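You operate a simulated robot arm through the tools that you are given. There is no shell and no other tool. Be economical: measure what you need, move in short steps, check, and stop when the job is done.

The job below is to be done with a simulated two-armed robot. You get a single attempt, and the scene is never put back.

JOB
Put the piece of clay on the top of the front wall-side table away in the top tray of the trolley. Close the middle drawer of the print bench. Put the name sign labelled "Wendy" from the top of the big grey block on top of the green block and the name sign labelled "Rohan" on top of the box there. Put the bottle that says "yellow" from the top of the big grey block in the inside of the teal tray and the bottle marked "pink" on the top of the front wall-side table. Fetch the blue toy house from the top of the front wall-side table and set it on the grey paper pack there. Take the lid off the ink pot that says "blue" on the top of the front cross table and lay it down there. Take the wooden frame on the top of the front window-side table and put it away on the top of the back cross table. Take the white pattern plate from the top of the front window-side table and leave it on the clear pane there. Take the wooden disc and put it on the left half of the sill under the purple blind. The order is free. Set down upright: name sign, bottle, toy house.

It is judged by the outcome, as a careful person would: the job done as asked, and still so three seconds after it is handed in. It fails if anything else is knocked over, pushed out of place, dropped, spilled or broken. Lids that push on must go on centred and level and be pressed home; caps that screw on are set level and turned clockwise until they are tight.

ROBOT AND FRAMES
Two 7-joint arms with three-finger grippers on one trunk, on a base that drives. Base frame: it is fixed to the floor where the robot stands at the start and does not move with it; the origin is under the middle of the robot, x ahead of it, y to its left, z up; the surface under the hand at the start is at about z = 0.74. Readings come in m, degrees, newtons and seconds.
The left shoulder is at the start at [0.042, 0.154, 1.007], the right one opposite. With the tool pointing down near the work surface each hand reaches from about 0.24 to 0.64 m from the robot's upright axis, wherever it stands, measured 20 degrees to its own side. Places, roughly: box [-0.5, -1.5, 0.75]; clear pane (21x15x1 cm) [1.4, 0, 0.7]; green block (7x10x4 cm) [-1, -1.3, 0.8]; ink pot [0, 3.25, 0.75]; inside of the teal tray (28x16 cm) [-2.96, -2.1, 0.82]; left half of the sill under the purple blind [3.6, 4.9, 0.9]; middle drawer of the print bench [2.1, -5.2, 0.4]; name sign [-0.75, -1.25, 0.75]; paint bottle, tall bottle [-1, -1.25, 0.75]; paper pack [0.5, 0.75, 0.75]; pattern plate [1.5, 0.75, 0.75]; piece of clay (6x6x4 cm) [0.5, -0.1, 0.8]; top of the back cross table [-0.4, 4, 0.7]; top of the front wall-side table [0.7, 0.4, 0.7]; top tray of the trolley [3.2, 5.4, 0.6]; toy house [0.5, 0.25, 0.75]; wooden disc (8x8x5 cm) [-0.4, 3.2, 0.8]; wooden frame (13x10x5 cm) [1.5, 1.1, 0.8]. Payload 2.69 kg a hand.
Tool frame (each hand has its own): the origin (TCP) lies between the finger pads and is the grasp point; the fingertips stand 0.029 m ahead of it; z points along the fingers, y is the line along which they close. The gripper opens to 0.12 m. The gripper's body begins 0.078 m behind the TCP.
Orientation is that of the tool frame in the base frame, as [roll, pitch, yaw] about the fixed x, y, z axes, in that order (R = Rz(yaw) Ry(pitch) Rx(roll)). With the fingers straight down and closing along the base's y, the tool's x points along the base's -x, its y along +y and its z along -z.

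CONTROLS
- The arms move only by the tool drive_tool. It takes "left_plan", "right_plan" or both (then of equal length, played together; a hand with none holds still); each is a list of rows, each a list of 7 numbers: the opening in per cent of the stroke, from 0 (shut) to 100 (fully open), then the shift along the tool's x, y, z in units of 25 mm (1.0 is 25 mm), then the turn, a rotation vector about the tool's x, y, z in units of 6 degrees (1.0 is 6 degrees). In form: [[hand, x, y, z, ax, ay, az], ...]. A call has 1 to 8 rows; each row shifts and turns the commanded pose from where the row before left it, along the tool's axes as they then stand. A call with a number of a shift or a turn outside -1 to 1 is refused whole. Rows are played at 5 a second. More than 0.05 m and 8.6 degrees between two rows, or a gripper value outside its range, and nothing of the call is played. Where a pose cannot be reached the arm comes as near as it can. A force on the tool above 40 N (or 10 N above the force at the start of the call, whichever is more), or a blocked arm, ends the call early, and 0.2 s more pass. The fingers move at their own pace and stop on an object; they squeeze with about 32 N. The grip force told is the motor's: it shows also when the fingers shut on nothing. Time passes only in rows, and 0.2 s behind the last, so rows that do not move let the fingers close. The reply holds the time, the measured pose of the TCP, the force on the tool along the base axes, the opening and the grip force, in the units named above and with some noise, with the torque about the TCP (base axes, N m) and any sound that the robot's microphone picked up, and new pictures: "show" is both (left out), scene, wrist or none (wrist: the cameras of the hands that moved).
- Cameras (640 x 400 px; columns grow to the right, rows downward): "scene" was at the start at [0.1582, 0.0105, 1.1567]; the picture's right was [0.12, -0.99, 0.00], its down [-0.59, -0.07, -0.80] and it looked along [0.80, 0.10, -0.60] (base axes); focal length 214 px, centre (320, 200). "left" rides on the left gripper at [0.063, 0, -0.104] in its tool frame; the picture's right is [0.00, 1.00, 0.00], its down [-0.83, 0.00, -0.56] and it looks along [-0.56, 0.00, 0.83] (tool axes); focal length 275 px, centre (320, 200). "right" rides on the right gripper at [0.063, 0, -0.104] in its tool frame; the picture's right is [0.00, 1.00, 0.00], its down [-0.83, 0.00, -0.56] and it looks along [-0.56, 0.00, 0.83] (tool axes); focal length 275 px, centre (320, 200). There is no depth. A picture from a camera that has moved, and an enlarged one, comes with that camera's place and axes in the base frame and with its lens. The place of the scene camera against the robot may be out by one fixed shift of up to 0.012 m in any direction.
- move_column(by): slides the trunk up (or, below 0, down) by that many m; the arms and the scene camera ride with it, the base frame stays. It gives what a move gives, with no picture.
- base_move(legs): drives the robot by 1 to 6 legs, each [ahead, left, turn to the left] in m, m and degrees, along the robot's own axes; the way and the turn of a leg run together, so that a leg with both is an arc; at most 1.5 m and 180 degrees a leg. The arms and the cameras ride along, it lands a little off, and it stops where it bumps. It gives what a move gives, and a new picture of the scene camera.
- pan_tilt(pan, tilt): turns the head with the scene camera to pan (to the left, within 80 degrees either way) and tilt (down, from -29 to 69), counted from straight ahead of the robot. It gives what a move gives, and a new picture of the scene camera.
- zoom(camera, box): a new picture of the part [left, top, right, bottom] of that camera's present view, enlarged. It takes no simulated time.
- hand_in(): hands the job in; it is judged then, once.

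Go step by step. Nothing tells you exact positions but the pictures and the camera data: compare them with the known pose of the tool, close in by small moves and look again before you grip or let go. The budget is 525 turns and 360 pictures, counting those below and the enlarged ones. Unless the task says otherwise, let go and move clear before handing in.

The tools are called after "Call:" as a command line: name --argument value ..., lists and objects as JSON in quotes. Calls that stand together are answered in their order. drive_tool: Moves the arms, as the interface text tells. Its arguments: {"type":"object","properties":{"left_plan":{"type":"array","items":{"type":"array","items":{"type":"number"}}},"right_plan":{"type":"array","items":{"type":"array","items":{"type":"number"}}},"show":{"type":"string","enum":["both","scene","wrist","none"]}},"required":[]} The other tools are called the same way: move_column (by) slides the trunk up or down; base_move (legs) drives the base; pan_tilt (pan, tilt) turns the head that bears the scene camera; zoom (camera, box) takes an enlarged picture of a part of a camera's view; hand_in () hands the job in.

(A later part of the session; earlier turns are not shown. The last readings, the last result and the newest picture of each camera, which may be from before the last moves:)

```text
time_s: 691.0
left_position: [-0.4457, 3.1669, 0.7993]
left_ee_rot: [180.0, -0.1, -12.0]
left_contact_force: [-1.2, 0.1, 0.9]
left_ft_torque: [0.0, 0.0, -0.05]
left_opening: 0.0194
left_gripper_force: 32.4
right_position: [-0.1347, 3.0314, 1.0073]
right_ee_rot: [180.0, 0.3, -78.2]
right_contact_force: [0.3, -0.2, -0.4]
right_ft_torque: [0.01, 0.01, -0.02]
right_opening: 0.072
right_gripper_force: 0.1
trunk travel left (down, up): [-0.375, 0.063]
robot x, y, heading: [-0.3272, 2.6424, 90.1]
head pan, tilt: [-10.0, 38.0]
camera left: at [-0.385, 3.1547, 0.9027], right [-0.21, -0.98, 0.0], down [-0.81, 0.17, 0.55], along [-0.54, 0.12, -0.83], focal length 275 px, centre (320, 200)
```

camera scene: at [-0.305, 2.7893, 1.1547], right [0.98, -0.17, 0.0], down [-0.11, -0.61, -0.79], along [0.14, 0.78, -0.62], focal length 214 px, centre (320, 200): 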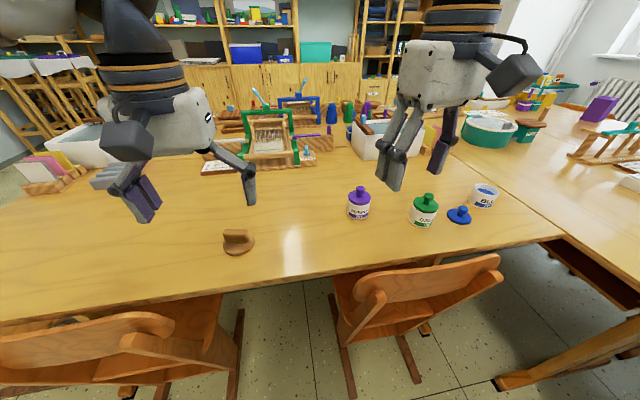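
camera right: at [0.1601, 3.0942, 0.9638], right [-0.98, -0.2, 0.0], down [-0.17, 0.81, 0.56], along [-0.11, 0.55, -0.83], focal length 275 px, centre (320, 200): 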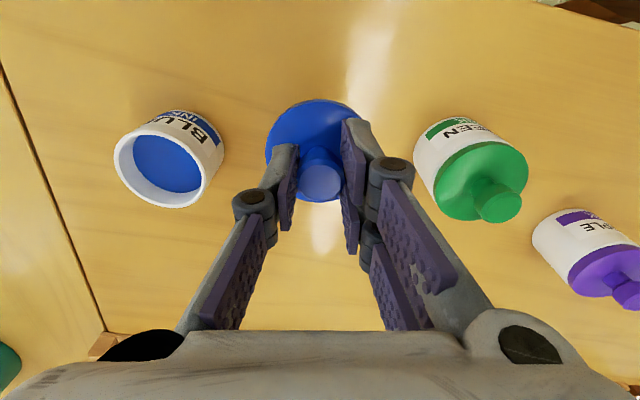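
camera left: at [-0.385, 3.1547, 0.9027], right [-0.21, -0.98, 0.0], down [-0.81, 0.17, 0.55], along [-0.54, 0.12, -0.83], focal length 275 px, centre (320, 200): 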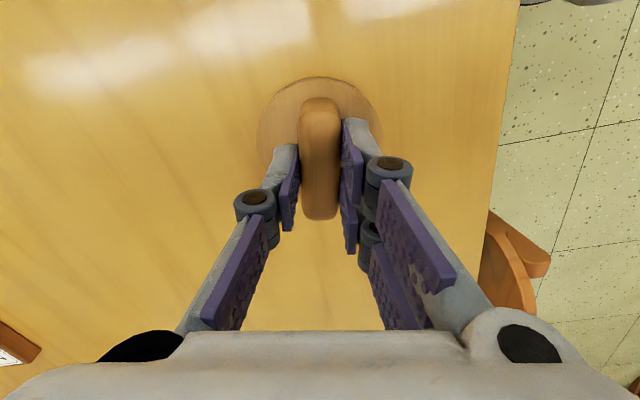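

Disc gripped. I'll lift it and drive back around the west side to the window wall.

Call:
drive_tool --left_plan '[[0, 0, 0, -1, 0, 0, 0], [0, 0, 0, -1, 0, 0, 0], [0, 0, 0, -1, 0, 0, 0], [0, 0, 0, -1, 0, 0, 0], [0, 0, 0, -1, 0, 0, 0], [0, 0, 1, -1, 0, 0, 0], [0, 0, 1, -1, 0, 0, 0], [0, 0, 1, -1, 0, 0, 0]]' --show "wrist"

Call:
base_move --legs '[[-0.1, 0, 0], [0, 0, 90], [1.5, 0, 0], [0.35, 0, 0], [0, 0, -90], [1.3, 0, 0]]'

```text
time_s: 692.8
left_position: [-0.4612, 3.0917, 1.0018]
left_ee_rot: [179.9, -0.1, -11.8]
left_contact_force: [-0.6, -0.6, -1.4]
left_ft_torque: [-0.01, 0.01, 0.0]
left_opening: 0.0193
left_gripper_force: 31.9
right_position: [-0.135, 3.0307, 1.0081]
right_ee_rot: [180.0, 0.4, -78.2]
right_contact_force: [-0.5, 0.1, 0.3]
right_ft_torque: [0.04, -0.02, -0.03]
right_opening: 0.0724
right_gripper_force: 0.1
trunk travel left (down, up): [-0.375, 0.063]
robot x, y, heading: [-0.3324, 2.6427, 90.0]
head pan, tilt: [-10.0, 38.0]
camera left: at [-0.4003, 3.0788, 1.1049], right [-0.21, -0.98, 0.0], down [-0.81, 0.18, 0.55], along [-0.54, 0.12, -0.83], focal length 275 px, centre (320, 200)
```

left: 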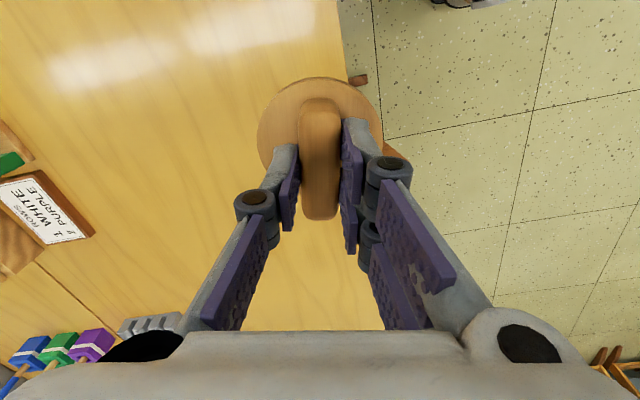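

```text
time_s: 716.6
left_position: [-2.1409, 4.3356, 1.0007]
left_ee_rot: [179.9, -0.1, -16.8]
left_contact_force: [-0.5, 0.5, -0.9]
left_ft_torque: [-0.03, 0.0, 0.0]
left_opening: 0.0192
left_gripper_force: 32.4
right_position: [-1.8211, 4.2475, 1.0088]
right_ee_rot: [-179.9, 0.3, -83.2]
right_contact_force: [-0.1, -0.6, -0.5]
right_ft_torque: [0.03, -0.01, -0.02]
right_opening: 0.0717
right_gripper_force: 0.1
trunk travel left (down, up): [-0.375, 0.063]
robot x, y, heading: [-2.0509, 3.8738, 84.8]
head pan, tilt: [-10.0, 38.0]
camera scene: at [-2.0117, 4.0215, 1.1547], right [0.97, -0.26, 0.0], down [-0.16, -0.59, -0.79], along [0.2, 0.76, -0.62], focal length 214 px, centre (320, 200)
```

scene: 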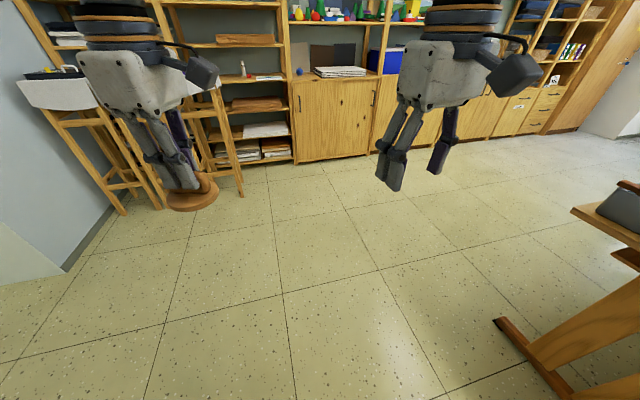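

Call:
base_move --legs '[[0.98, 0, 0], [0, 0, -85], [1.5, 0, 0], [1.5, 0, 0]]'

```text
time_s: 739.1
left_position: [1.4704, 4.7653, 1.0004]
left_ee_rot: [179.8, -0.1, -104.8]
left_contact_force: [0.0, 0.9, -0.9]
left_ft_torque: [-0.02, -0.02, 0.0]
left_opening: 0.0195
left_gripper_force: 31.9
right_position: [1.3945, 4.4404, 1.0084]
right_ee_rot: [-179.9, 0.3, -171.1]
right_contact_force: [0.2, -0.4, -0.2]
right_ft_torque: [-0.04, 0.01, 0.01]
right_opening: 0.0722
right_gripper_force: 0.0
trunk travel left (down, up): [-0.375, 0.063]
robot x, y, heading: [1.0108, 4.6563, -2.9]
head pan, tilt: [-10.0, 38.0]
camera scene: at [1.1684, 4.6315, 1.1547], right [-0.22, -0.97, 0.0], down [-0.6, 0.14, -0.79], along [0.77, -0.18, -0.62], focal length 214 px, centre (320, 200)
```

scene: 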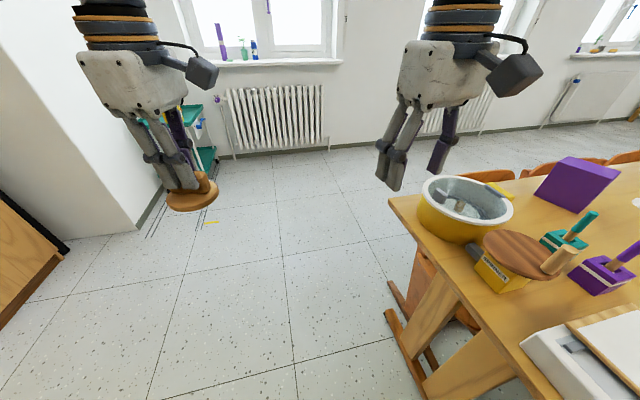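

Call:
base_move --legs '[[0, 0, 3], [1.4, 0.1, 0], [0.4, 0, 0]]'

Call:
pan_tilt --pan 0 --tilt 22

```text
time_s: 748.6
left_position: [3.2679, 4.9329, 0.9998]
left_ee_rot: [179.8, -0.2, -100.6]
left_contact_force: [-0.6, 0.2, -1.2]
left_ft_torque: [0.01, 0.05, 0.01]
left_opening: 0.0195
left_gripper_force: 32.1
right_position: [3.2139, 4.6049, 1.0067]
right_ee_rot: [180.0, 0.3, -166.9]
right_contact_force: [-0.1, 0.1, -0.6]
right_ft_torque: [0.0, 0.04, 0.02]
right_opening: 0.0721
right_gripper_force: 0.1
trunk travel left (down, up): [-0.375, 0.063]
robot x, y, heading: [2.8201, 4.792, 1.1]
head pan, tilt: [-10.0, 38.0]
camera scene: at [2.9767, 4.7774, 1.1547], right [-0.15, -0.99, 0.0], down [-0.61, 0.09, -0.79], along [0.78, -0.12, -0.62], focal length 214 px, centre (320, 200)
```

scene: 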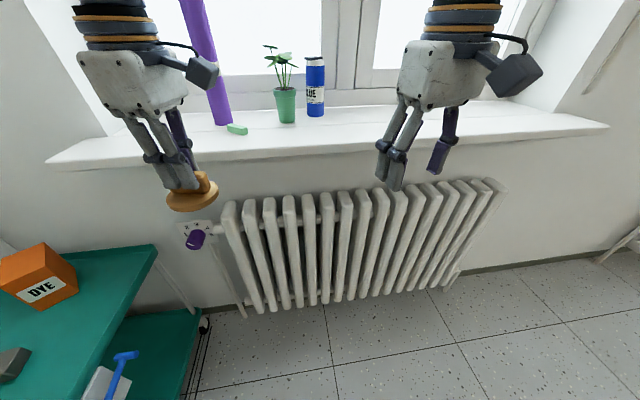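

```text
time_s: 749.4
left_position: [3.2683, 4.9328, 1.0009]
left_ee_rot: [179.9, -0.1, -100.7]
left_contact_force: [0.3, -0.2, -0.7]
left_ft_torque: [-0.04, 0.02, -0.02]
left_opening: 0.0193
left_gripper_force: 31.7
right_position: [3.2134, 4.6054, 1.0079]
right_ee_rot: [179.9, 0.3, -167.1]
right_contact_force: [-0.4, 0.4, 0.3]
right_ft_torque: [0.01, 0.01, 0.01]
right_opening: 0.0719
right_gripper_force: 0.1
trunk travel left (down, up): [-0.375, 0.063]
robot x, y, heading: [2.8183, 4.7885, 1.2]
head pan, tilt: [0.0, 22.0]
camera scene: at [2.9837, 4.7925, 1.1798], right [0.02, -1.0, 0.0], down [-0.38, -0.01, -0.93], along [0.93, 0.02, -0.38], focal length 214 px, centre (320, 200)
```

scene: 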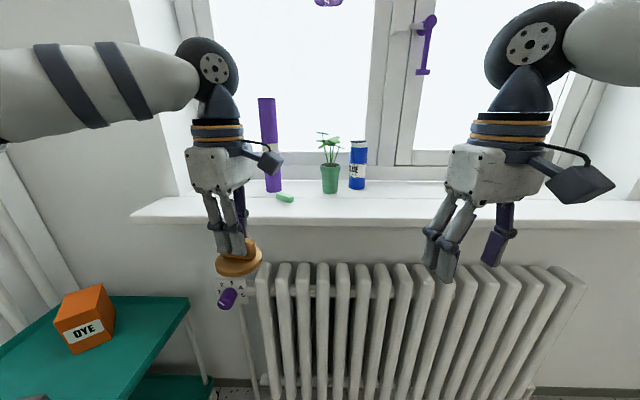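

The sill spans roughly y 3.6–5.4, x 3.55–3.9. I'll aim the disc at about (3.655,4.83), in front of the plant and clear of the small green block.

Call:
base_move --legs '[[0.26, 0, 0]]'

Call:
drive_tool --left_plan '[[0, 0.5, -1, 0, 0, 0, 0], [0, 0.5, -1, 0, 0, 0, 0], [0, 0.5, -1, 0, 0, 0, 0], [0, 0.5, -1, 0, 0, 0, 0], [0, 0.5, -0.7, 0, 0, 0, 0]]' --show "both"

```text
time_s: 751.3
left_position: [3.5293, 4.9388, 1.0012]
left_ee_rot: [179.8, -0.1, -100.5]
left_contact_force: [0.9, 0.2, -0.3]
left_ft_torque: [0.01, 0.0, 0.0]
left_opening: 0.0002
left_gripper_force: 28.6
right_position: [3.4767, 4.6118, 1.0077]
right_ee_rot: [-180.0, 0.3, -166.8]
right_contact_force: [0.6, -0.1, 0.5]
right_ft_torque: [0.01, 0.05, -0.01]
right_opening: 0.0719
right_gripper_force: 0.1
trunk travel left (down, up): [-0.375, 0.063]
robot x, y, heading: [3.08, 4.7957, 1.3]
head pan, tilt: [0.0, 22.0]
camera scene: at [3.2455, 4.799, 1.1798], right [0.02, -1.0, 0.0], down [-0.38, -0.01, -0.93], along [0.93, 0.02, -0.38], focal length 214 px, centre (320, 200)
```

scene: 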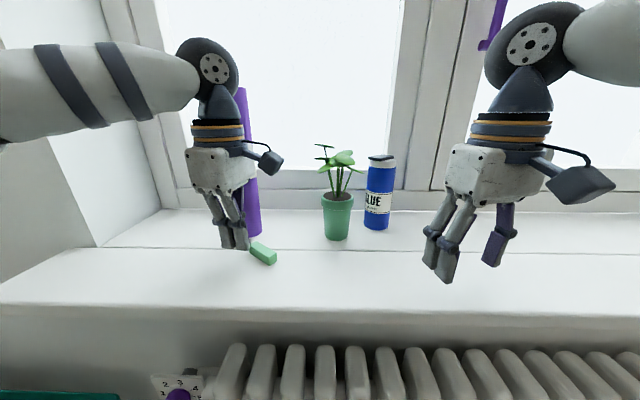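

```text
time_s: 752.5
left_position: [3.6178, 4.8665, 0.9956]
left_ee_rot: [179.9, -0.1, -100.5]
left_contact_force: [-0.8, 0.2, 1.5]
left_ft_torque: [-0.03, -0.03, -0.01]
left_opening: 0.0
left_gripper_force: 28.8
left hand out of reach, approached as far as the arm can: row 4, 5
right_position: [3.476, 4.6115, 1.0086]
right_ee_rot: [180.0, 0.3, -166.8]
right_contact_force: [1.0, -0.7, -0.3]
right_ft_torque: [0.02, 0.02, -0.01]
right_opening: 0.0721
right_gripper_force: 0.0
trunk travel left (down, up): [-0.375, 0.063]
robot x, y, heading: [3.078, 4.7955, 1.6]
head pan, tilt: [0.0, 22.0]
camera scene: at [3.2451, 4.7989, 1.1799], right [0.02, -1.0, 0.0], down [-0.37, -0.01, -0.93], along [0.93, 0.02, -0.37], focal length 214 px, centre (320, 200)
camera left: at [3.6053, 4.8049, 1.1003], right [-0.98, 0.19, 0.0], down [0.16, 0.82, 0.55], along [0.1, 0.54, -0.83], focal length 275 px, centre (320, 200)
```

scene: 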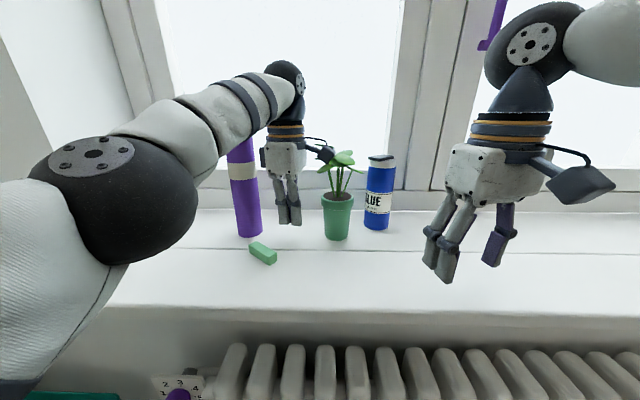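
left: 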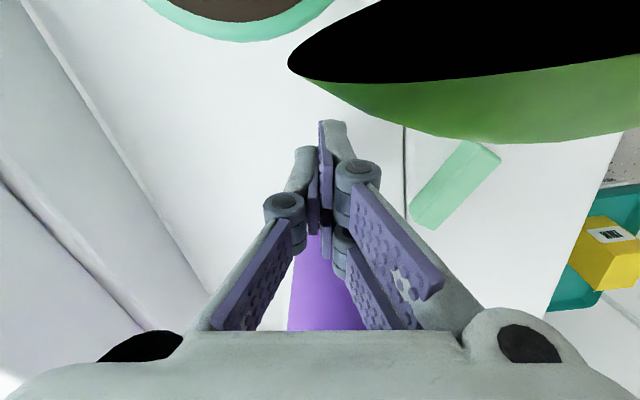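

The disc slipped out of the gripper — it likely struck the sill edge during the base move. I'll look for it on the floor.

Call:
pan_tilt --pan 15 --tilt 60

```text
time_s: 753.6
left_position: [3.6184, 4.8674, 0.9975]
left_ee_rot: [-180.0, -0.1, -100.5]
left_contact_force: [-0.5, 0.6, -0.1]
left_ft_torque: [-0.01, 0.03, -0.03]
left_opening: 0.0001
left_gripper_force: 28.9
right_position: [3.4776, 4.6115, 1.0088]
right_ee_rot: [-180.0, 0.4, -166.8]
right_contact_force: [-0.3, -0.6, -1.3]
right_ft_torque: [0.01, -0.03, 0.03]
right_opening: 0.0721
right_gripper_force: 0.0
trunk travel left (down, up): [-0.375, 0.063]
robot x, y, heading: [3.0813, 4.7998, 1.4]
head pan, tilt: [15.0, 60.0]
camera scene: at [3.2161, 4.8155, 1.1251], right [0.28, -0.96, 0.0], down [-0.83, -0.24, -0.5], along [0.48, 0.14, -0.87], focal length 214 px, centre (320, 200)
```

scene: 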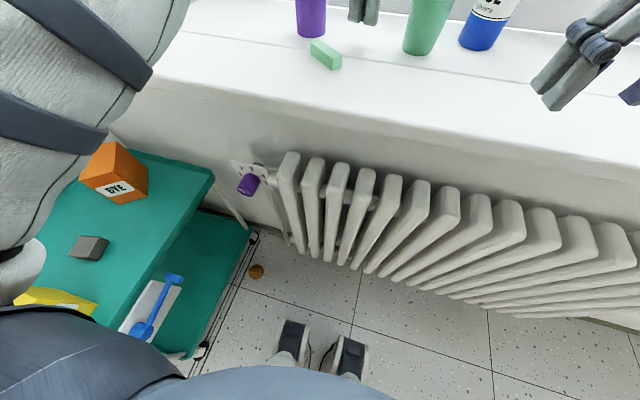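

Call:
zoom --camera "scene" --box '[190, 210, 350, 330]'

```text
3.33 times, centred on (270, 270) of scene
camera zoom: at [3.2161, 4.8155, 1.1251], right [0.28, -0.96, 0.0], down [-0.83, -0.24, -0.5], along [0.48, 0.14, -0.87], focal length 715 px, centre (487, -33)
```

zoom: 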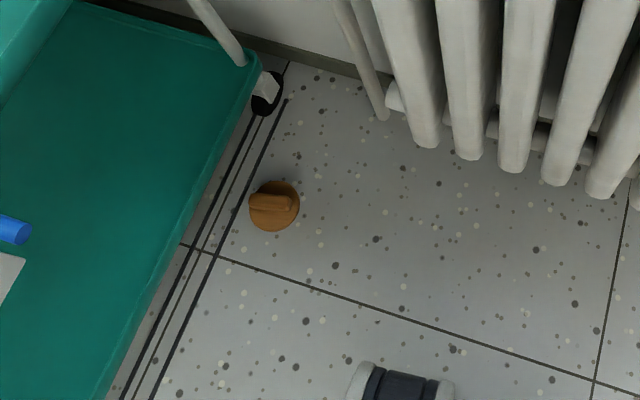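

The disc lies upright on the floor near (3.34,5.18), between trolley and radiator, so it's recoverable. Triangulation puts the sill at z≈0.95. The left hand is now between the plant and the tube, so I'll look before retracting.

Call:
pan_tilt --pan 5 --tilt 25

Call:
zoom --camera "scene" --box '[240, 100, 420, 260]'

```text
time_s: 754.6
left_position: [3.6167, 4.8666, 0.9964]
left_ee_rot: [180.0, -0.1, -100.5]
left_contact_force: [-1.0, -0.7, 0.9]
left_ft_torque: [0.0, -0.02, 0.01]
left_opening: 0.0
left_gripper_force: 28.2
right_position: [3.4762, 4.6098, 1.0072]
right_ee_rot: [-180.0, 0.3, -166.9]
right_contact_force: [0.6, 0.6, 0.0]
right_ft_torque: [0.01, 0.0, 0.02]
right_opening: 0.072
right_gripper_force: 0.2
trunk travel left (down, up): [-0.375, 0.063]
robot x, y, heading: [3.0813, 4.7962, 1.3]
head pan, tilt: [5.0, 25.0]
camera scene: at [3.2437, 4.807, 1.175], right [0.11, -0.99, 0.0], down [-0.42, -0.05, -0.91], along [0.9, 0.1, -0.42], focal length 214 px, centre (320, 200)
```

scene: 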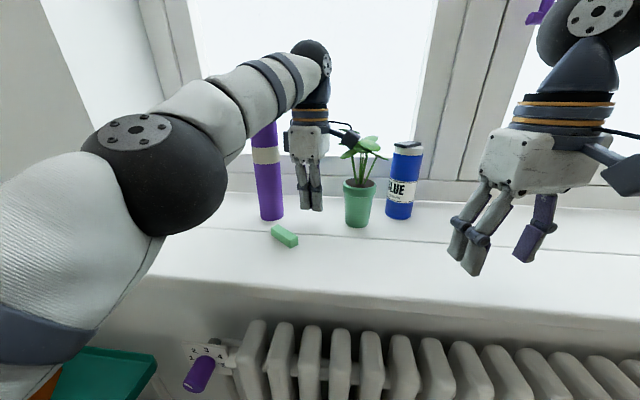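

```text
2.50 times, centred on (330, 180) of scene
camera zoom: at [3.2437, 4.807, 1.175], right [0.11, -0.99, 0.0], down [-0.42, -0.05, -0.91], along [0.9, 0.1, -0.42], focal length 536 px, centre (295, 250)
```

zoom: 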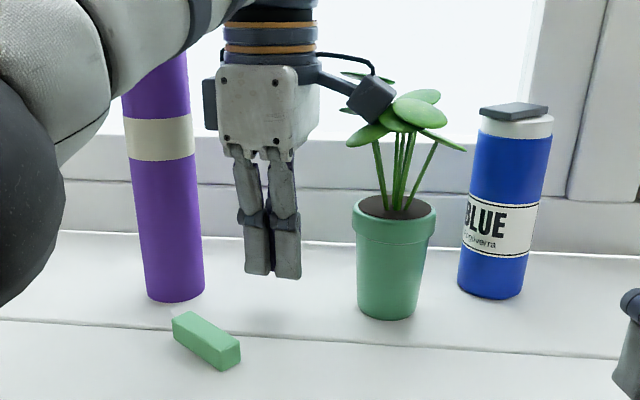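

The wrist camera is close to the leaves. I'll raise the trunk straight up first, then retract.

Call:
move_column --by 0.06

Call:
base_move --legs '[[-0.3, 0, 0]]'

Call:
zoom --camera "scene" --box '[200, 80, 480, 280]'

```text
time_s: 755.6
left_position: [3.5754, 4.8669, 1.1519]
left_ee_rot: [-169.3, 2.2, -100.3]
left_contact_force: [0.0, -0.3, 0.0]
left_ft_torque: [0.0, 0.01, 0.03]
left_opening: 0.0002
left_gripper_force: 28.6
right_position: [3.4766, 4.6117, 1.0664]
right_ee_rot: [180.0, 0.1, -166.8]
right_contact_force: [0.8, -0.3, -0.7]
right_ft_torque: [0.01, 0.04, -0.02]
right_opening: 0.0718
right_gripper_force: 0.1
trunk travel left (down, up): [-0.435, 0.003]
robot x, y, heading: [3.0812, 4.7988, 1.5]
head pan, tilt: [5.0, 25.0]
```

```text
time_s: 757.6
left_position: [3.2736, 4.8599, 1.1539]
left_ee_rot: [-169.0, 2.2, -100.2]
left_contact_force: [0.3, 0.8, -0.5]
left_ft_torque: [0.02, 0.0, 0.0]
left_opening: 0.0001
left_gripper_force: 28.6
right_position: [3.1752, 4.6052, 1.0689]
right_ee_rot: [180.0, 0.3, -166.8]
right_contact_force: [-0.3, -0.6, -0.9]
right_ft_torque: [0.0, -0.01, -0.03]
right_opening: 0.072
right_gripper_force: 0.1
trunk travel left (down, up): [-0.435, 0.003]
robot x, y, heading: [2.7827, 4.7886, 1.6]
head pan, tilt: [5.0, 25.0]
camera scene: at [2.8844, 4.7981, 1.2435], right [0.11, -0.99, 0.0], down [-0.42, -0.05, -0.91], along [0.9, 0.1, -0.42], focal length 214 px, centre (320, 200)
```

scene: 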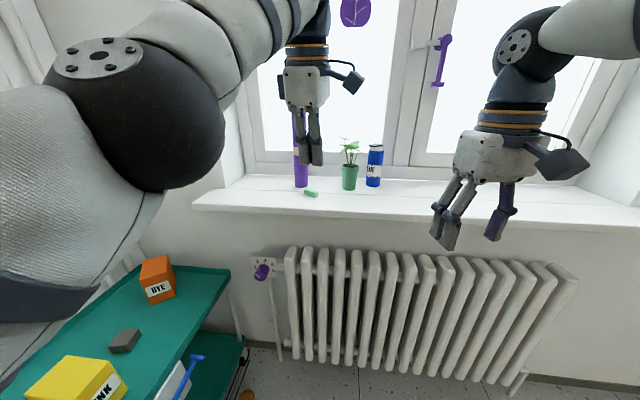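

```text
2.00 times, centred on (340, 180) of scene
camera zoom: at [2.8844, 4.7981, 1.2435], right [0.11, -0.99, 0.0], down [-0.42, -0.05, -0.91], along [0.9, 0.1, -0.42], focal length 429 px, centre (280, 240)
```

zoom: 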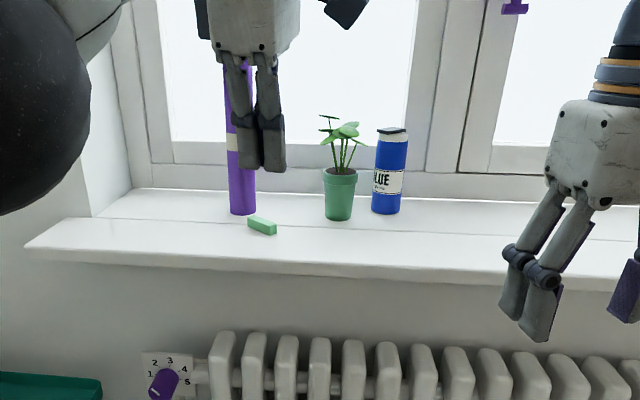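

Sill items are all in place. I'll tuck the left arm back, then position to pick the disc off the floor with the right hand.

Call:
drive_tool --left_plan '[[20, -1, 1, 0, 0, 0, 0], [20, -1, 1, 0, 0, 0, 0], [20, -1, 1, 0, 0, 0, 0], [20, -1, 1, 0, 0, 0, 0], [20, -1, 1, 0.5, 0, 0, 0], [20, -1, 1, 0.5, 0, 0, 0], [20, -1, 1, 0.5, 0, 0, 0], [20, -1, 1, 0.5, 0, 0, 0]]' --show "none"

Call:
drive_tool --right_plan '[[60, 0.5, 0, 0, 0, 0, 0], [60, 0.5, 0, 0, 0, 0, 0]]' --show "none"

Call:
base_move --legs '[[0, -0.1, 0], [0, 0, 88], [0, -0.35, 0]]'

Call:
pan_tilt --pan -10 --tilt 55

```text
time_s: 759.4
left_position: [3.281, 4.9242, 1.1643]
left_ee_rot: [-169.3, 2.2, -100.1]
left_contact_force: [0.6, 0.0, -0.3]
left_ft_torque: [-0.02, 0.0, 0.0]
left_opening: 0.0244
left_gripper_force: 0.1
left hand out of reach, approached as far as the arm can: row 1, 2, 3, 4, 5, 6, 7, 8
right_position: [3.1756, 4.6043, 1.0682]
right_ee_rot: [-180.0, 0.3, -166.6]
right_contact_force: [0.0, -0.6, 0.0]
right_ft_torque: [0.0, -0.01, -0.02]
right_opening: 0.072
right_gripper_force: 0.1
trunk travel left (down, up): [-0.435, 0.003]
robot x, y, heading: [2.7816, 4.7842, 1.7]
head pan, tilt: [5.0, 25.0]
```

```text
time_s: 760.0
left_position: [3.2804, 4.9251, 1.1648]
left_ee_rot: [-169.1, 2.2, -100.2]
left_contact_force: [-0.1, -0.2, -0.8]
left_ft_torque: [0.0, -0.02, -0.02]
left_opening: 0.0239
left_gripper_force: 0.1
right_position: [3.1524, 4.5987, 1.0676]
right_ee_rot: [-179.9, 0.4, -166.6]
right_contact_force: [0.5, -0.4, -0.1]
right_ft_torque: [-0.01, -0.01, 0.0]
right_opening: 0.0715
right_gripper_force: 0.0
trunk travel left (down, up): [-0.435, 0.003]
robot x, y, heading: [2.7782, 4.7881, 1.3]
head pan, tilt: [5.0, 25.0]
```

```text
time_s: 768.0
left_position: [3.0483, 5.1806, 1.1654]
left_ee_rot: [-169.3, 2.1, -14.5]
left_contact_force: [0.6, 0.1, 1.3]
left_ft_torque: [-0.01, -0.02, 0.02]
left_opening: 0.024
left_gripper_force: 0.0
right_position: [3.3621, 5.029, 1.0684]
right_ee_rot: [-179.9, 0.3, -81.0]
right_contact_force: [-0.4, -0.3, 0.6]
right_ft_torque: [0.0, -0.03, -0.02]
right_opening: 0.0718
right_gripper_force: 0.1
trunk travel left (down, up): [-0.435, 0.003]
robot x, y, heading: [3.1432, 4.6713, 87.4]
head pan, tilt: [5.0, 25.0]
camera scene: at [3.1495, 4.7685, 1.2435], right [1.0, 0.04, 0.0], down [0.02, -0.42, -0.91], along [-0.03, 0.91, -0.42], focal length 214 px, centre (320, 200)
```

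scene: 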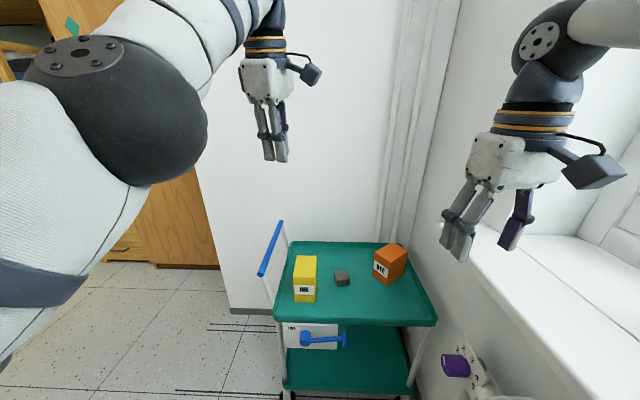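

```text
time_s: 769.0
left_position: [3.0463, 5.1812, 1.1637]
left_ee_rot: [-169.1, 2.1, -14.4]
left_contact_force: [-0.7, 0.0, 0.5]
left_ft_torque: [-0.02, -0.02, -0.01]
left_opening: 0.0238
left_gripper_force: 0.1
right_position: [3.3622, 5.0291, 1.0682]
right_ee_rot: [179.9, 0.3, -81.1]
right_contact_force: [0.7, 0.2, -0.3]
right_ft_torque: [-0.02, 0.02, 0.0]
right_opening: 0.0722
right_gripper_force: 0.1
trunk travel left (down, up): [-0.435, 0.003]
robot x, y, heading: [3.1408, 4.6692, 87.1]
head pan, tilt: [-10.0, 55.0]
camera scene: at [3.1687, 4.7467, 1.1996], right [0.98, -0.22, 0.0], down [-0.18, -0.8, -0.57], along [0.13, 0.56, -0.82], focal length 214 px, centre (320, 200)
```

scene: 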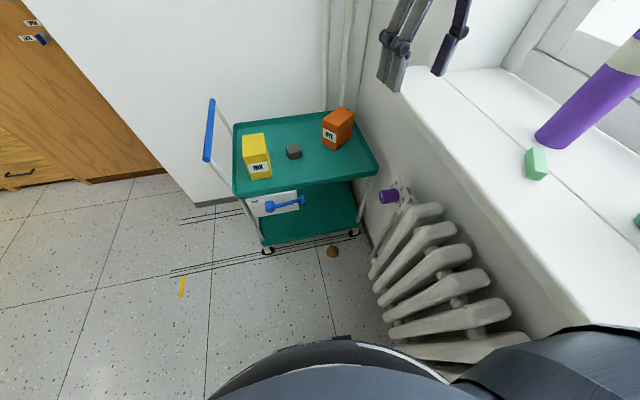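

Call:
drive_tool --left_plan '[[20, -0.5, 0.5, 1, 0, 0, 0], [20, -0.5, 0.5, 1, 0, 0, 0], [20, -0.5, 0.5, 1, 0, 0, 0], [20, -0.5, 0.5, 1, 0, 0, 0]]' --show "none"

```text
time_s: 770.0
left_position: [2.9844, 5.1664, 1.0625]
left_ee_rot: [-169.2, 2.1, -14.5]
left_contact_force: [0.3, 0.7, -0.8]
left_ft_torque: [0.01, 0.01, 0.0]
left_opening: 0.0242
left_gripper_force: 0.0
left hand out of reach, approached as far as the arm can: row 1
right_position: [3.3602, 5.0292, 1.0677]
right_ee_rot: [-179.8, 0.3, -81.1]
right_contact_force: [-0.3, -0.1, -1.0]
right_ft_torque: [0.02, 0.02, 0.0]
right_opening: 0.0718
right_gripper_force: 0.1
trunk travel left (down, up): [-0.435, 0.003]
robot x, y, heading: [3.1455, 4.6713, 87.2]
head pan, tilt: [-10.0, 55.0]
```

Call:
drive_tool --left_plan '[[20, -0.7, 1, 0, -0.9, 0, 0], [20, -0.7, 1, 0, -0.9, 0, 0], [20, -0.7, 1, 0, 0, 0, 0], [20, -0.7, 1, 0, 0, 0, 0], [20, -0.7, 1, 0, 0, 0, 0], [20, 0, 1, 0, 0, 0, 0]]' --show "none"

Call:
move_column --by -0.3

Call:
drive_tool --right_plan '[[80, 0, 0, 0, 0, 0, 0]]' --show "both"

```text
time_s: 771.4
left_position: [2.8636, 5.0416, 1.0549]
left_ee_rot: [180.0, 2.1, -14.5]
left_contact_force: [-0.1, 0.4, 0.1]
left_ft_torque: [0.03, -0.02, 0.03]
left_opening: 0.024
left_gripper_force: 0.0
right_position: [3.3633, 5.029, 1.0682]
right_ee_rot: [180.0, 0.4, -81.1]
right_contact_force: [-0.1, 0.6, 0.8]
right_ft_torque: [0.02, 0.02, -0.02]
right_opening: 0.0717
right_gripper_force: 0.2
trunk travel left (down, up): [-0.435, 0.003]
robot x, y, heading: [3.1452, 4.6698, 87.2]
head pan, tilt: [-10.0, 55.0]
```

```text
time_s: 773.4
left_position: [2.8194, 5.0224, 0.8375]
left_ee_rot: [-178.4, 0.1, -14.6]
left_contact_force: [-0.9, -0.4, 0.9]
left_ft_torque: [-0.02, -0.02, 0.01]
left_opening: 0.0239
left_gripper_force: 0.0
right_position: [3.2628, 5.0022, 0.8702]
right_ee_rot: [-166.6, -0.5, -71.1]
right_contact_force: [0.5, 0.0, 0.2]
right_ft_torque: [0.04, -0.01, -0.02]
right_opening: 0.0721
right_gripper_force: 0.1
trunk travel left (down, up): [-0.222, 0.216]
robot x, y, heading: [3.1326, 4.6646, 86.9]
head pan, tilt: [-10.0, 55.0]
stopped: the arm was blocked; the commanded pose is now the measured one
```

```text
time_s: 774.0
left_position: [2.8193, 5.0244, 0.8394]
left_ee_rot: [-178.6, 0.3, -14.6]
left_contact_force: [-0.9, -0.1, -0.3]
left_ft_torque: [0.01, 0.01, 0.02]
left_opening: 0.0241
left_gripper_force: 0.0
right_position: [3.2609, 5.0026, 0.8682]
right_ee_rot: [-166.7, -0.7, -71.3]
right_contact_force: [0.8, -0.2, 0.2]
right_ft_torque: [-0.03, 0.01, -0.01]
right_opening: 0.0959
right_gripper_force: 0.0
trunk travel left (down, up): [-0.222, 0.216]
robot x, y, heading: [3.1285, 4.6642, 86.9]
head pan, tilt: [-10.0, 55.0]
stopped in row 1 (right hand): the arm was blocked; the commanded pose is now the measured one
camera scene: at [3.1235, 4.8305, 0.9745], right [0.98, -0.22, 0.03], down [-0.16, -0.79, -0.6], along [0.16, 0.58, -0.8], focal length 214 px, centre (320, 200)
camera right: at [3.2578, 4.9377, 0.9708], right [-0.92, -0.32, -0.23], down [-0.39, 0.75, 0.53], along [0.0, 0.58, -0.82], focal length 275 px, centre (320, 200)
```

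scene: 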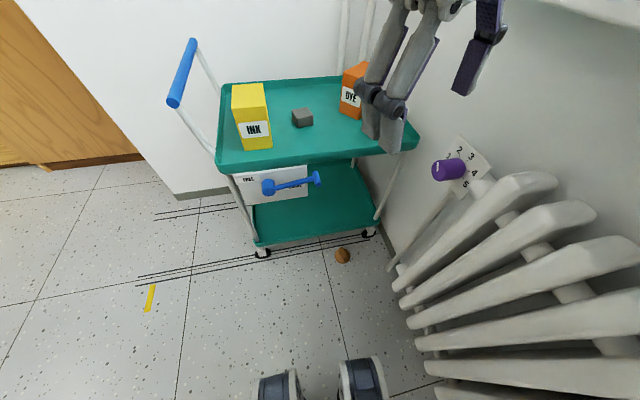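
right: 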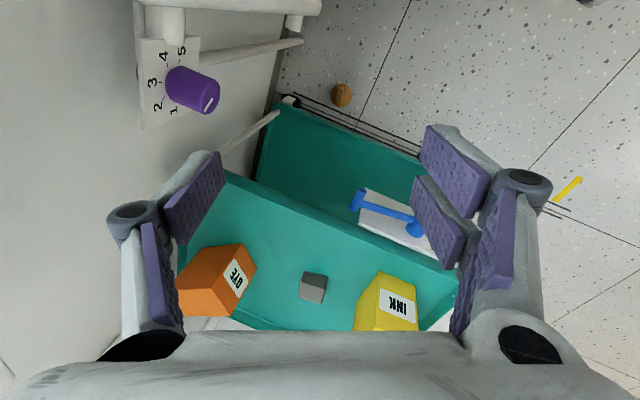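

The right elbow met the sill while lowering. I'll raise the trunk, then approach at an oblique heading (about 50°) with more room on both sides.

Call:
move_column --by 0.21

Call:
base_move --legs '[[0, 0.15, 0], [0.24, 0, 0], [0, 0, -37]]'

```text
time_s: 776.3
left_position: [2.8521, 5.0405, 1.0506]
left_ee_rot: [179.6, 2.1, -14.6]
left_contact_force: [-0.1, 1.0, -0.7]
left_ft_torque: [-0.01, 0.03, -0.03]
left_opening: 0.0242
left_gripper_force: 0.0
right_position: [3.297, 5.0206, 1.0668]
right_ee_rot: [-169.5, -0.8, -71.0]
right_contact_force: [1.0, -0.1, -0.7]
right_ft_torque: [-0.02, 0.03, 0.02]
right_opening: 0.0958
right_gripper_force: 0.1
trunk travel left (down, up): [-0.432, 0.006]
robot x, y, heading: [3.1314, 4.6664, 87.0]
head pan, tilt: [-10.0, 55.0]
```

```text
time_s: 781.2
left_position: [3.0004, 5.3747, 1.051]
left_ee_rot: [179.8, 2.2, -52.3]
left_contact_force: [-0.5, 0.1, -0.2]
left_ft_torque: [0.03, -0.01, 0.04]
left_opening: 0.024
left_gripper_force: 0.1
right_position: [3.3399, 5.0885, 1.0668]
right_ee_rot: [-169.4, -0.8, -108.8]
right_contact_force: [0.7, -0.1, 0.2]
right_ft_torque: [0.02, 0.03, 0.03]
right_opening: 0.0957
right_gripper_force: 0.1
trunk travel left (down, up): [-0.432, 0.006]
robot x, y, heading: [2.9927, 4.9071, 49.4]
head pan, tilt: [-10.0, 55.0]
camera scene: at [3.0629, 4.9628, 1.1967], right [0.63, -0.77, 0.0], down [-0.63, -0.52, -0.57], along [0.44, 0.36, -0.82], focal length 214 px, centre (320, 200)
```

scene: 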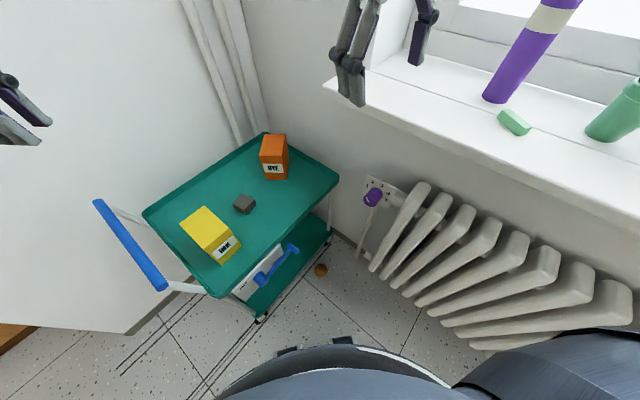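

The left hand hovers over the trolley; I'll swing it left and back, clear of the trolley, before lowering.

Call:
drive_tool --left_plan '[[20, -0.8, 1, 0, 0, 0, 0], [20, -0.8, 1, 0, 0, 0, 0], [20, -0.8, 1, 0, 0, 0, 0], [20, -0.8, 1, 0, 0, 0, 0], [20, -0.8, 1, 0, 0, 0, 0], [20, -0.8, 1, 0, 0, 0, 0], [20, 0, 1, 0, 0, 0, 0]]' --right_plan '[[80, 0, 0, 0, -0.9, 0, 0], [80, 0, 0, 0, -0.9, 0, 0], [80, 0, 0, 0, 0, 0, 0], [80, 0, 0, 0, 0, 0, 0], [80, 0, 0, 0, 0, 0, 0], [80, 0, 0, 0, 0, 0, 0], [80, 0, 0, 0, 0, 0, 0]]' --show "none"

Call:
move_column --by -0.15

Call:
pan_tilt --pan 0 --tilt 40

```text
time_s: 782.8
left_position: [2.85, 5.3979, 1.0334]
left_ee_rot: [179.7, 2.0, -52.4]
left_contact_force: [-0.1, 0.5, -0.5]
left_ft_torque: [0.01, -0.02, 0.03]
left_opening: 0.0239
left_gripper_force: 0.0
left hand out of reach, approached as far as the arm can: row 5, 6, 7
right_position: [3.3378, 5.0873, 1.0671]
right_ee_rot: [179.8, -0.8, -108.9]
right_contact_force: [0.6, 0.7, 0.1]
right_ft_torque: [-0.01, 0.01, 0.01]
right_opening: 0.0959
right_gripper_force: 0.2
trunk travel left (down, up): [-0.432, 0.006]
robot x, y, heading: [2.9917, 4.9111, 49.3]
head pan, tilt: [-10.0, 55.0]
```

```text
time_s: 784.5
left_position: [2.8631, 5.4119, 0.7716]
left_ee_rot: [157.2, -2.5, -52.4]
left_contact_force: [-0.1, -0.1, -0.1]
left_ft_torque: [-0.04, -0.01, 0.0]
left_opening: 0.024
left_gripper_force: 0.0
right_position: [3.3394, 5.0861, 0.9172]
right_ee_rot: [179.8, -0.9, -108.8]
right_contact_force: [-0.5, 0.0, -0.1]
right_ft_torque: [0.02, -0.02, 0.0]
right_opening: 0.0959
right_gripper_force: 0.1
trunk travel left (down, up): [-0.282, 0.156]
robot x, y, heading: [2.9961, 4.9154, 49.6]
head pan, tilt: [-10.0, 55.0]
```

```text
time_s: 785.3
left_position: [2.8646, 5.4121, 0.7718]
left_ee_rot: [157.3, -2.6, -52.4]
left_contact_force: [0.7, 0.3, -0.1]
left_ft_torque: [-0.02, 0.02, 0.02]
left_opening: 0.0241
left_gripper_force: 0.1
right_position: [3.3383, 5.0863, 0.9154]
right_ee_rot: [179.8, -0.8, -108.7]
right_contact_force: [-0.2, -0.3, -0.6]
right_ft_torque: [0.02, 0.02, 0.01]
right_opening: 0.096
right_gripper_force: 0.0
trunk travel left (down, up): [-0.282, 0.156]
robot x, y, heading: [2.9955, 4.9093, 49.2]
head pan, tilt: [0.0, 40.0]
camera scene: at [3.12, 5.0483, 1.0499], right [0.76, -0.65, 0.0], down [-0.42, -0.49, -0.77], along [0.5, 0.58, -0.64], focal length 214 px, centre (320, 200)
```

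scene: 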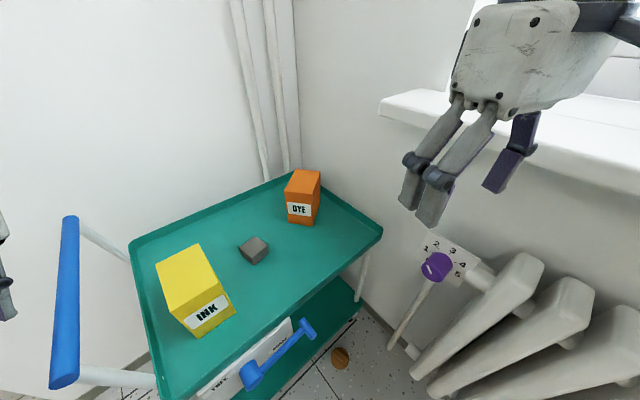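

Call:
drive_tool --left_plan '[[20, 0, 0, -1, 0.9, 0, 0], [20, 0, 0, -1, 0.9, 0, 0], [20, 0, 0, -1, 0.9, 0, 0], [20, 0, 0, -1, 0.9, 0, 0], [20, 0, 0, -1, 0, 0, 0], [20, 0, 0, -1, 0, 0, 0], [20, 0, 0, -1, 0, 0, 0], [20, 0, 0, -1, 0, 0, 0]]' --show "none"

```text
time_s: 787.1
left_position: [2.942, 5.4604, 0.9032]
left_ee_rot: [178.9, -2.5, -52.2]
left_contact_force: [0.2, -1.0, 0.0]
left_ft_torque: [0.02, -0.01, 0.05]
left_opening: 0.0241
left_gripper_force: 0.1
left hand out of reach, approached as far as the arm can: row 1, 2, 3, 4, 5, 6, 7, 8
right_position: [3.3391, 5.0874, 0.916]
right_ee_rot: [179.8, -0.8, -108.7]
right_contact_force: [-0.2, 0.2, -0.4]
right_ft_torque: [0.02, 0.01, 0.04]
right_opening: 0.0961
right_gripper_force: 0.1
trunk travel left (down, up): [-0.282, 0.156]
robot x, y, heading: [2.9922, 4.9108, 49.2]
head pan, tilt: [0.0, 40.0]
```

I'll raise the trunk again and use a better stance: facing north at x≈2.93, left arm in free space and right elbow away from the sill.

Call:
move_column --by 0.15

Call:
base_move --legs '[[-0.15, 0, 0], [0, 0, 38], [0, 0.1, 0]]'

Call:
pan_tilt --pan -15 --tilt 50

```text
time_s: 788.9
left_position: [2.9403, 5.4595, 1.0526]
left_ee_rot: [178.7, -2.6, -52.3]
left_contact_force: [-0.1, 1.1, -0.6]
left_ft_torque: [-0.02, -0.02, -0.01]
left_opening: 0.0243
left_gripper_force: 0.1
right_position: [3.3388, 5.087, 1.0657]
right_ee_rot: [179.9, -0.8, -108.7]
right_contact_force: [0.4, 0.4, -0.4]
right_ft_torque: [-0.02, -0.02, 0.01]
right_opening: 0.0962
right_gripper_force: 0.1
trunk travel left (down, up): [-0.432, 0.006]
robot x, y, heading: [2.9909, 4.9115, 49.3]
head pan, tilt: [0.0, 40.0]
```

```text
time_s: 793.1
left_position: [2.4094, 5.1939, 1.0539]
left_ee_rot: [178.9, -2.5, -13.1]
left_contact_force: [0.4, -0.1, 0.1]
left_ft_torque: [0.02, -0.02, -0.03]
left_opening: 0.0241
left_gripper_force: 0.0
right_position: [2.9531, 5.1578, 1.0668]
right_ee_rot: [179.8, -0.7, -69.6]
right_contact_force: [1.4, -0.1, 0.8]
right_ft_torque: [0.0, -0.03, 0.0]
right_opening: 0.0963
right_gripper_force: 0.1
trunk travel left (down, up): [-0.432, 0.006]
robot x, y, heading: [2.7997, 4.8026, 88.5]
head pan, tilt: [0.0, 40.0]
camera scene: at [2.8069, 4.896, 1.2174], right [1.0, -0.03, 0.0], down [-0.02, -0.64, -0.77], along [0.02, 0.77, -0.64], focal length 214 px, centre (320, 200)
```

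scene: 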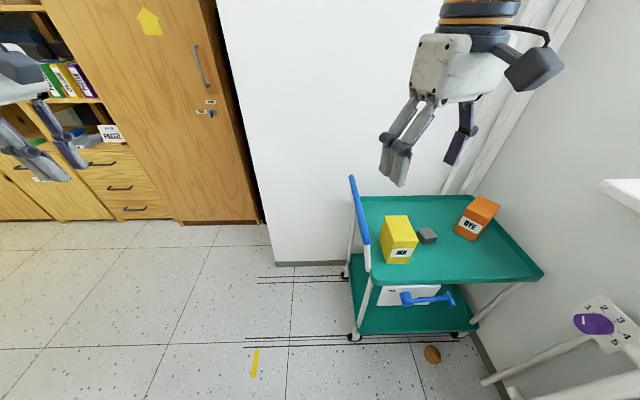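

```text
time_s: 793.9
left_position: [2.4105, 5.1945, 1.0552]
left_ee_rot: [178.9, -2.6, -13.0]
left_contact_force: [-0.2, 0.1, -0.2]
left_ft_torque: [0.0, 0.02, -0.05]
left_opening: 0.024
left_gripper_force: 0.1
right_position: [2.9525, 5.1566, 1.0675]
right_ee_rot: [179.8, -0.8, -69.6]
right_contact_force: [0.5, -0.1, -0.7]
right_ft_torque: [-0.03, -0.01, 0.01]
right_opening: 0.0962
right_gripper_force: 0.0
trunk travel left (down, up): [-0.432, 0.006]
robot x, y, heading: [2.8014, 4.7989, 88.6]
head pan, tilt: [-15.0, 50.0]
camera scene: at [2.827, 4.8849, 1.2032], right [0.96, -0.28, 0.0], down [-0.22, -0.73, -0.64], along [0.18, 0.62, -0.77], focal length 214 px, centre (320, 200)
```

scene: 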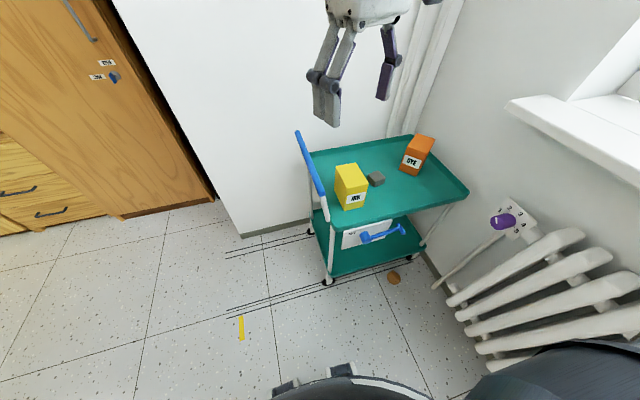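

Call:
drive_tool --right_plan '[[80, 0.8, 0, 0, 0, 0, 0], [80, 0.8, 0, 0, 0, 0, 0], [80, 0.8, 0, 0, 0, 0, 0]]' --show "none"

Call:
base_move --legs '[[0, -0.17, 0]]'

Call:
move_column --by -0.25

```text
time_s: 794.7
left_position: [2.4116, 5.1943, 1.0562]
left_ee_rot: [178.8, -2.6, -13.0]
left_contact_force: [0.1, -0.2, -1.6]
left_ft_torque: [0.04, -0.01, 0.01]
left_opening: 0.0239
left_gripper_force: 0.0
right_position: [2.9729, 5.101, 1.068]
right_ee_rot: [179.8, -0.8, -69.6]
right_contact_force: [0.3, -0.2, 0.3]
right_ft_torque: [0.0, 0.03, 0.01]
right_opening: 0.0961
right_gripper_force: 0.1
trunk travel left (down, up): [-0.432, 0.006]
robot x, y, heading: [2.7981, 4.7985, 88.6]
head pan, tilt: [-15.0, 50.0]
```

```text
time_s: 796.6
left_position: [2.5826, 5.1904, 1.0556]
left_ee_rot: [178.9, -2.6, -13.0]
left_contact_force: [-0.6, 0.1, 0.3]
left_ft_torque: [0.0, 0.02, 0.02]
left_opening: 0.0242
left_gripper_force: 0.0
right_position: [3.1438, 5.0949, 1.0666]
right_ee_rot: [179.9, -0.7, -69.7]
right_contact_force: [0.4, 1.1, -0.9]
right_ft_torque: [0.03, 0.04, 0.02]
right_opening: 0.0957
right_gripper_force: 0.0
trunk travel left (down, up): [-0.432, 0.006]
robot x, y, heading: [2.9682, 4.7985, 88.4]
head pan, tilt: [-15.0, 50.0]
camera scene: at [2.9991, 4.8802, 1.2032], right [0.96, -0.28, 0.0], down [-0.22, -0.73, -0.64], along [0.18, 0.62, -0.77], focal length 214 px, centre (320, 200)
```

scene: 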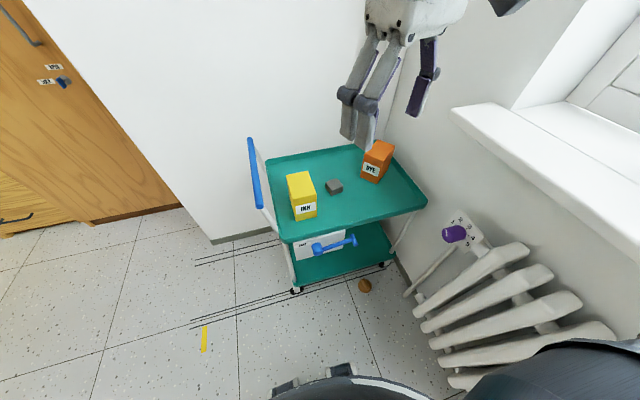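

```text
time_s: 799.2
left_position: [2.583, 5.207, 0.7716]
left_ee_rot: [172.5, -3.9, -12.8]
left_contact_force: [0.1, -0.1, -0.8]
left_ft_torque: [0.02, 0.0, 0.01]
left_opening: 0.0241
left_gripper_force: 0.0
right_position: [3.1444, 5.0951, 0.8181]
right_ee_rot: [179.9, -0.8, -69.7]
right_contact_force: [-0.7, -0.9, 0.4]
right_ft_torque: [-0.04, -0.04, 0.01]
right_opening: 0.096
right_gripper_force: 0.0
trunk travel left (down, up): [-0.182, 0.256]
robot x, y, heading: [2.9693, 4.7974, 88.5]
head pan, tilt: [-15.0, 50.0]
```

Call:
move_column --by -0.18

Call:
drive_tool --right_plan '[[80, 0, -1, 1, 0, 0, 0], [80, 0, -1, 1, 0, 0, 0], [80, 0, -1, 1, 0, 0, 0], [80, 0, -1, 1, 0, 0, 0], [80, 0, -1, 1, 0, 0, 0], [80, 0, -1, 1, 0, 0, 0], [80, 0, -0.5, 1, 0, 0, 0], [80, 0, 0, 1, 0, 0, 0]]' --show "both"

```text
time_s: 801.2
left_position: [2.5835, 5.2442, 0.5405]
left_ee_rot: [163.6, -5.6, -12.1]
left_contact_force: [0.1, -0.3, -0.6]
left_ft_torque: [0.03, 0.0, 0.01]
left_opening: 0.0239
left_gripper_force: 0.0
right_position: [3.1438, 5.0968, 0.6376]
right_ee_rot: [179.8, -0.8, -69.7]
right_contact_force: [0.6, 0.5, 0.1]
right_ft_torque: [-0.03, 0.02, -0.02]
right_opening: 0.0958
right_gripper_force: 0.1
trunk travel left (down, up): [-0.002, 0.436]
robot x, y, heading: [2.9699, 4.7976, 88.5]
head pan, tilt: [-15.0, 50.0]
```

```text
time_s: 802.5
left_position: [2.5368, 5.2267, 0.5329]
left_ee_rot: [163.9, -6.8, -9.8]
left_contact_force: [-0.6, -0.4, -0.5]
left_ft_torque: [-0.05, 0.01, 0.05]
left_opening: 0.0239
left_gripper_force: 0.0
right_position: [3.1955, 5.1568, 0.5236]
right_ee_rot: [-173.2, -3.6, -57.5]
right_contact_force: [-0.2, 0.0, 1.2]
right_ft_torque: [0.01, 0.01, 0.02]
right_opening: 0.0959
right_gripper_force: 0.0
trunk travel left (down, up): [-0.002, 0.436]
robot x, y, heading: [2.9508, 4.7949, 90.7]
head pan, tilt: [-15.0, 50.0]
stopped in row 6 (right hand): the arm was blocked; the commanded pose is now the measured one
camera scene: at [2.9596, 5.0515, 0.7478], right [0.97, -0.25, 0.02], down [-0.18, -0.74, -0.65], along [0.18, 0.63, -0.76], focal length 214 px, centre (320, 200)
camera right: at [3.215, 5.1029, 0.6305], right [-0.83, -0.54, -0.12], down [-0.52, 0.69, 0.5], along [-0.19, 0.48, -0.86], focal length 275 px, centre (320, 200)
```

scene: 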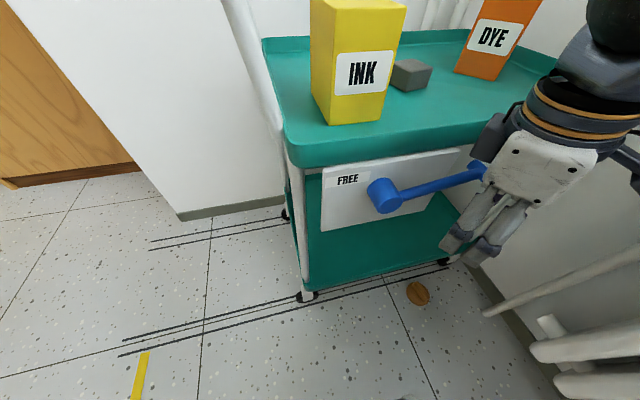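
right: 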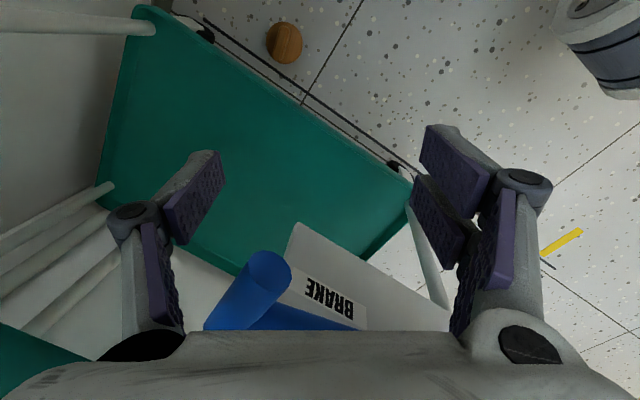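

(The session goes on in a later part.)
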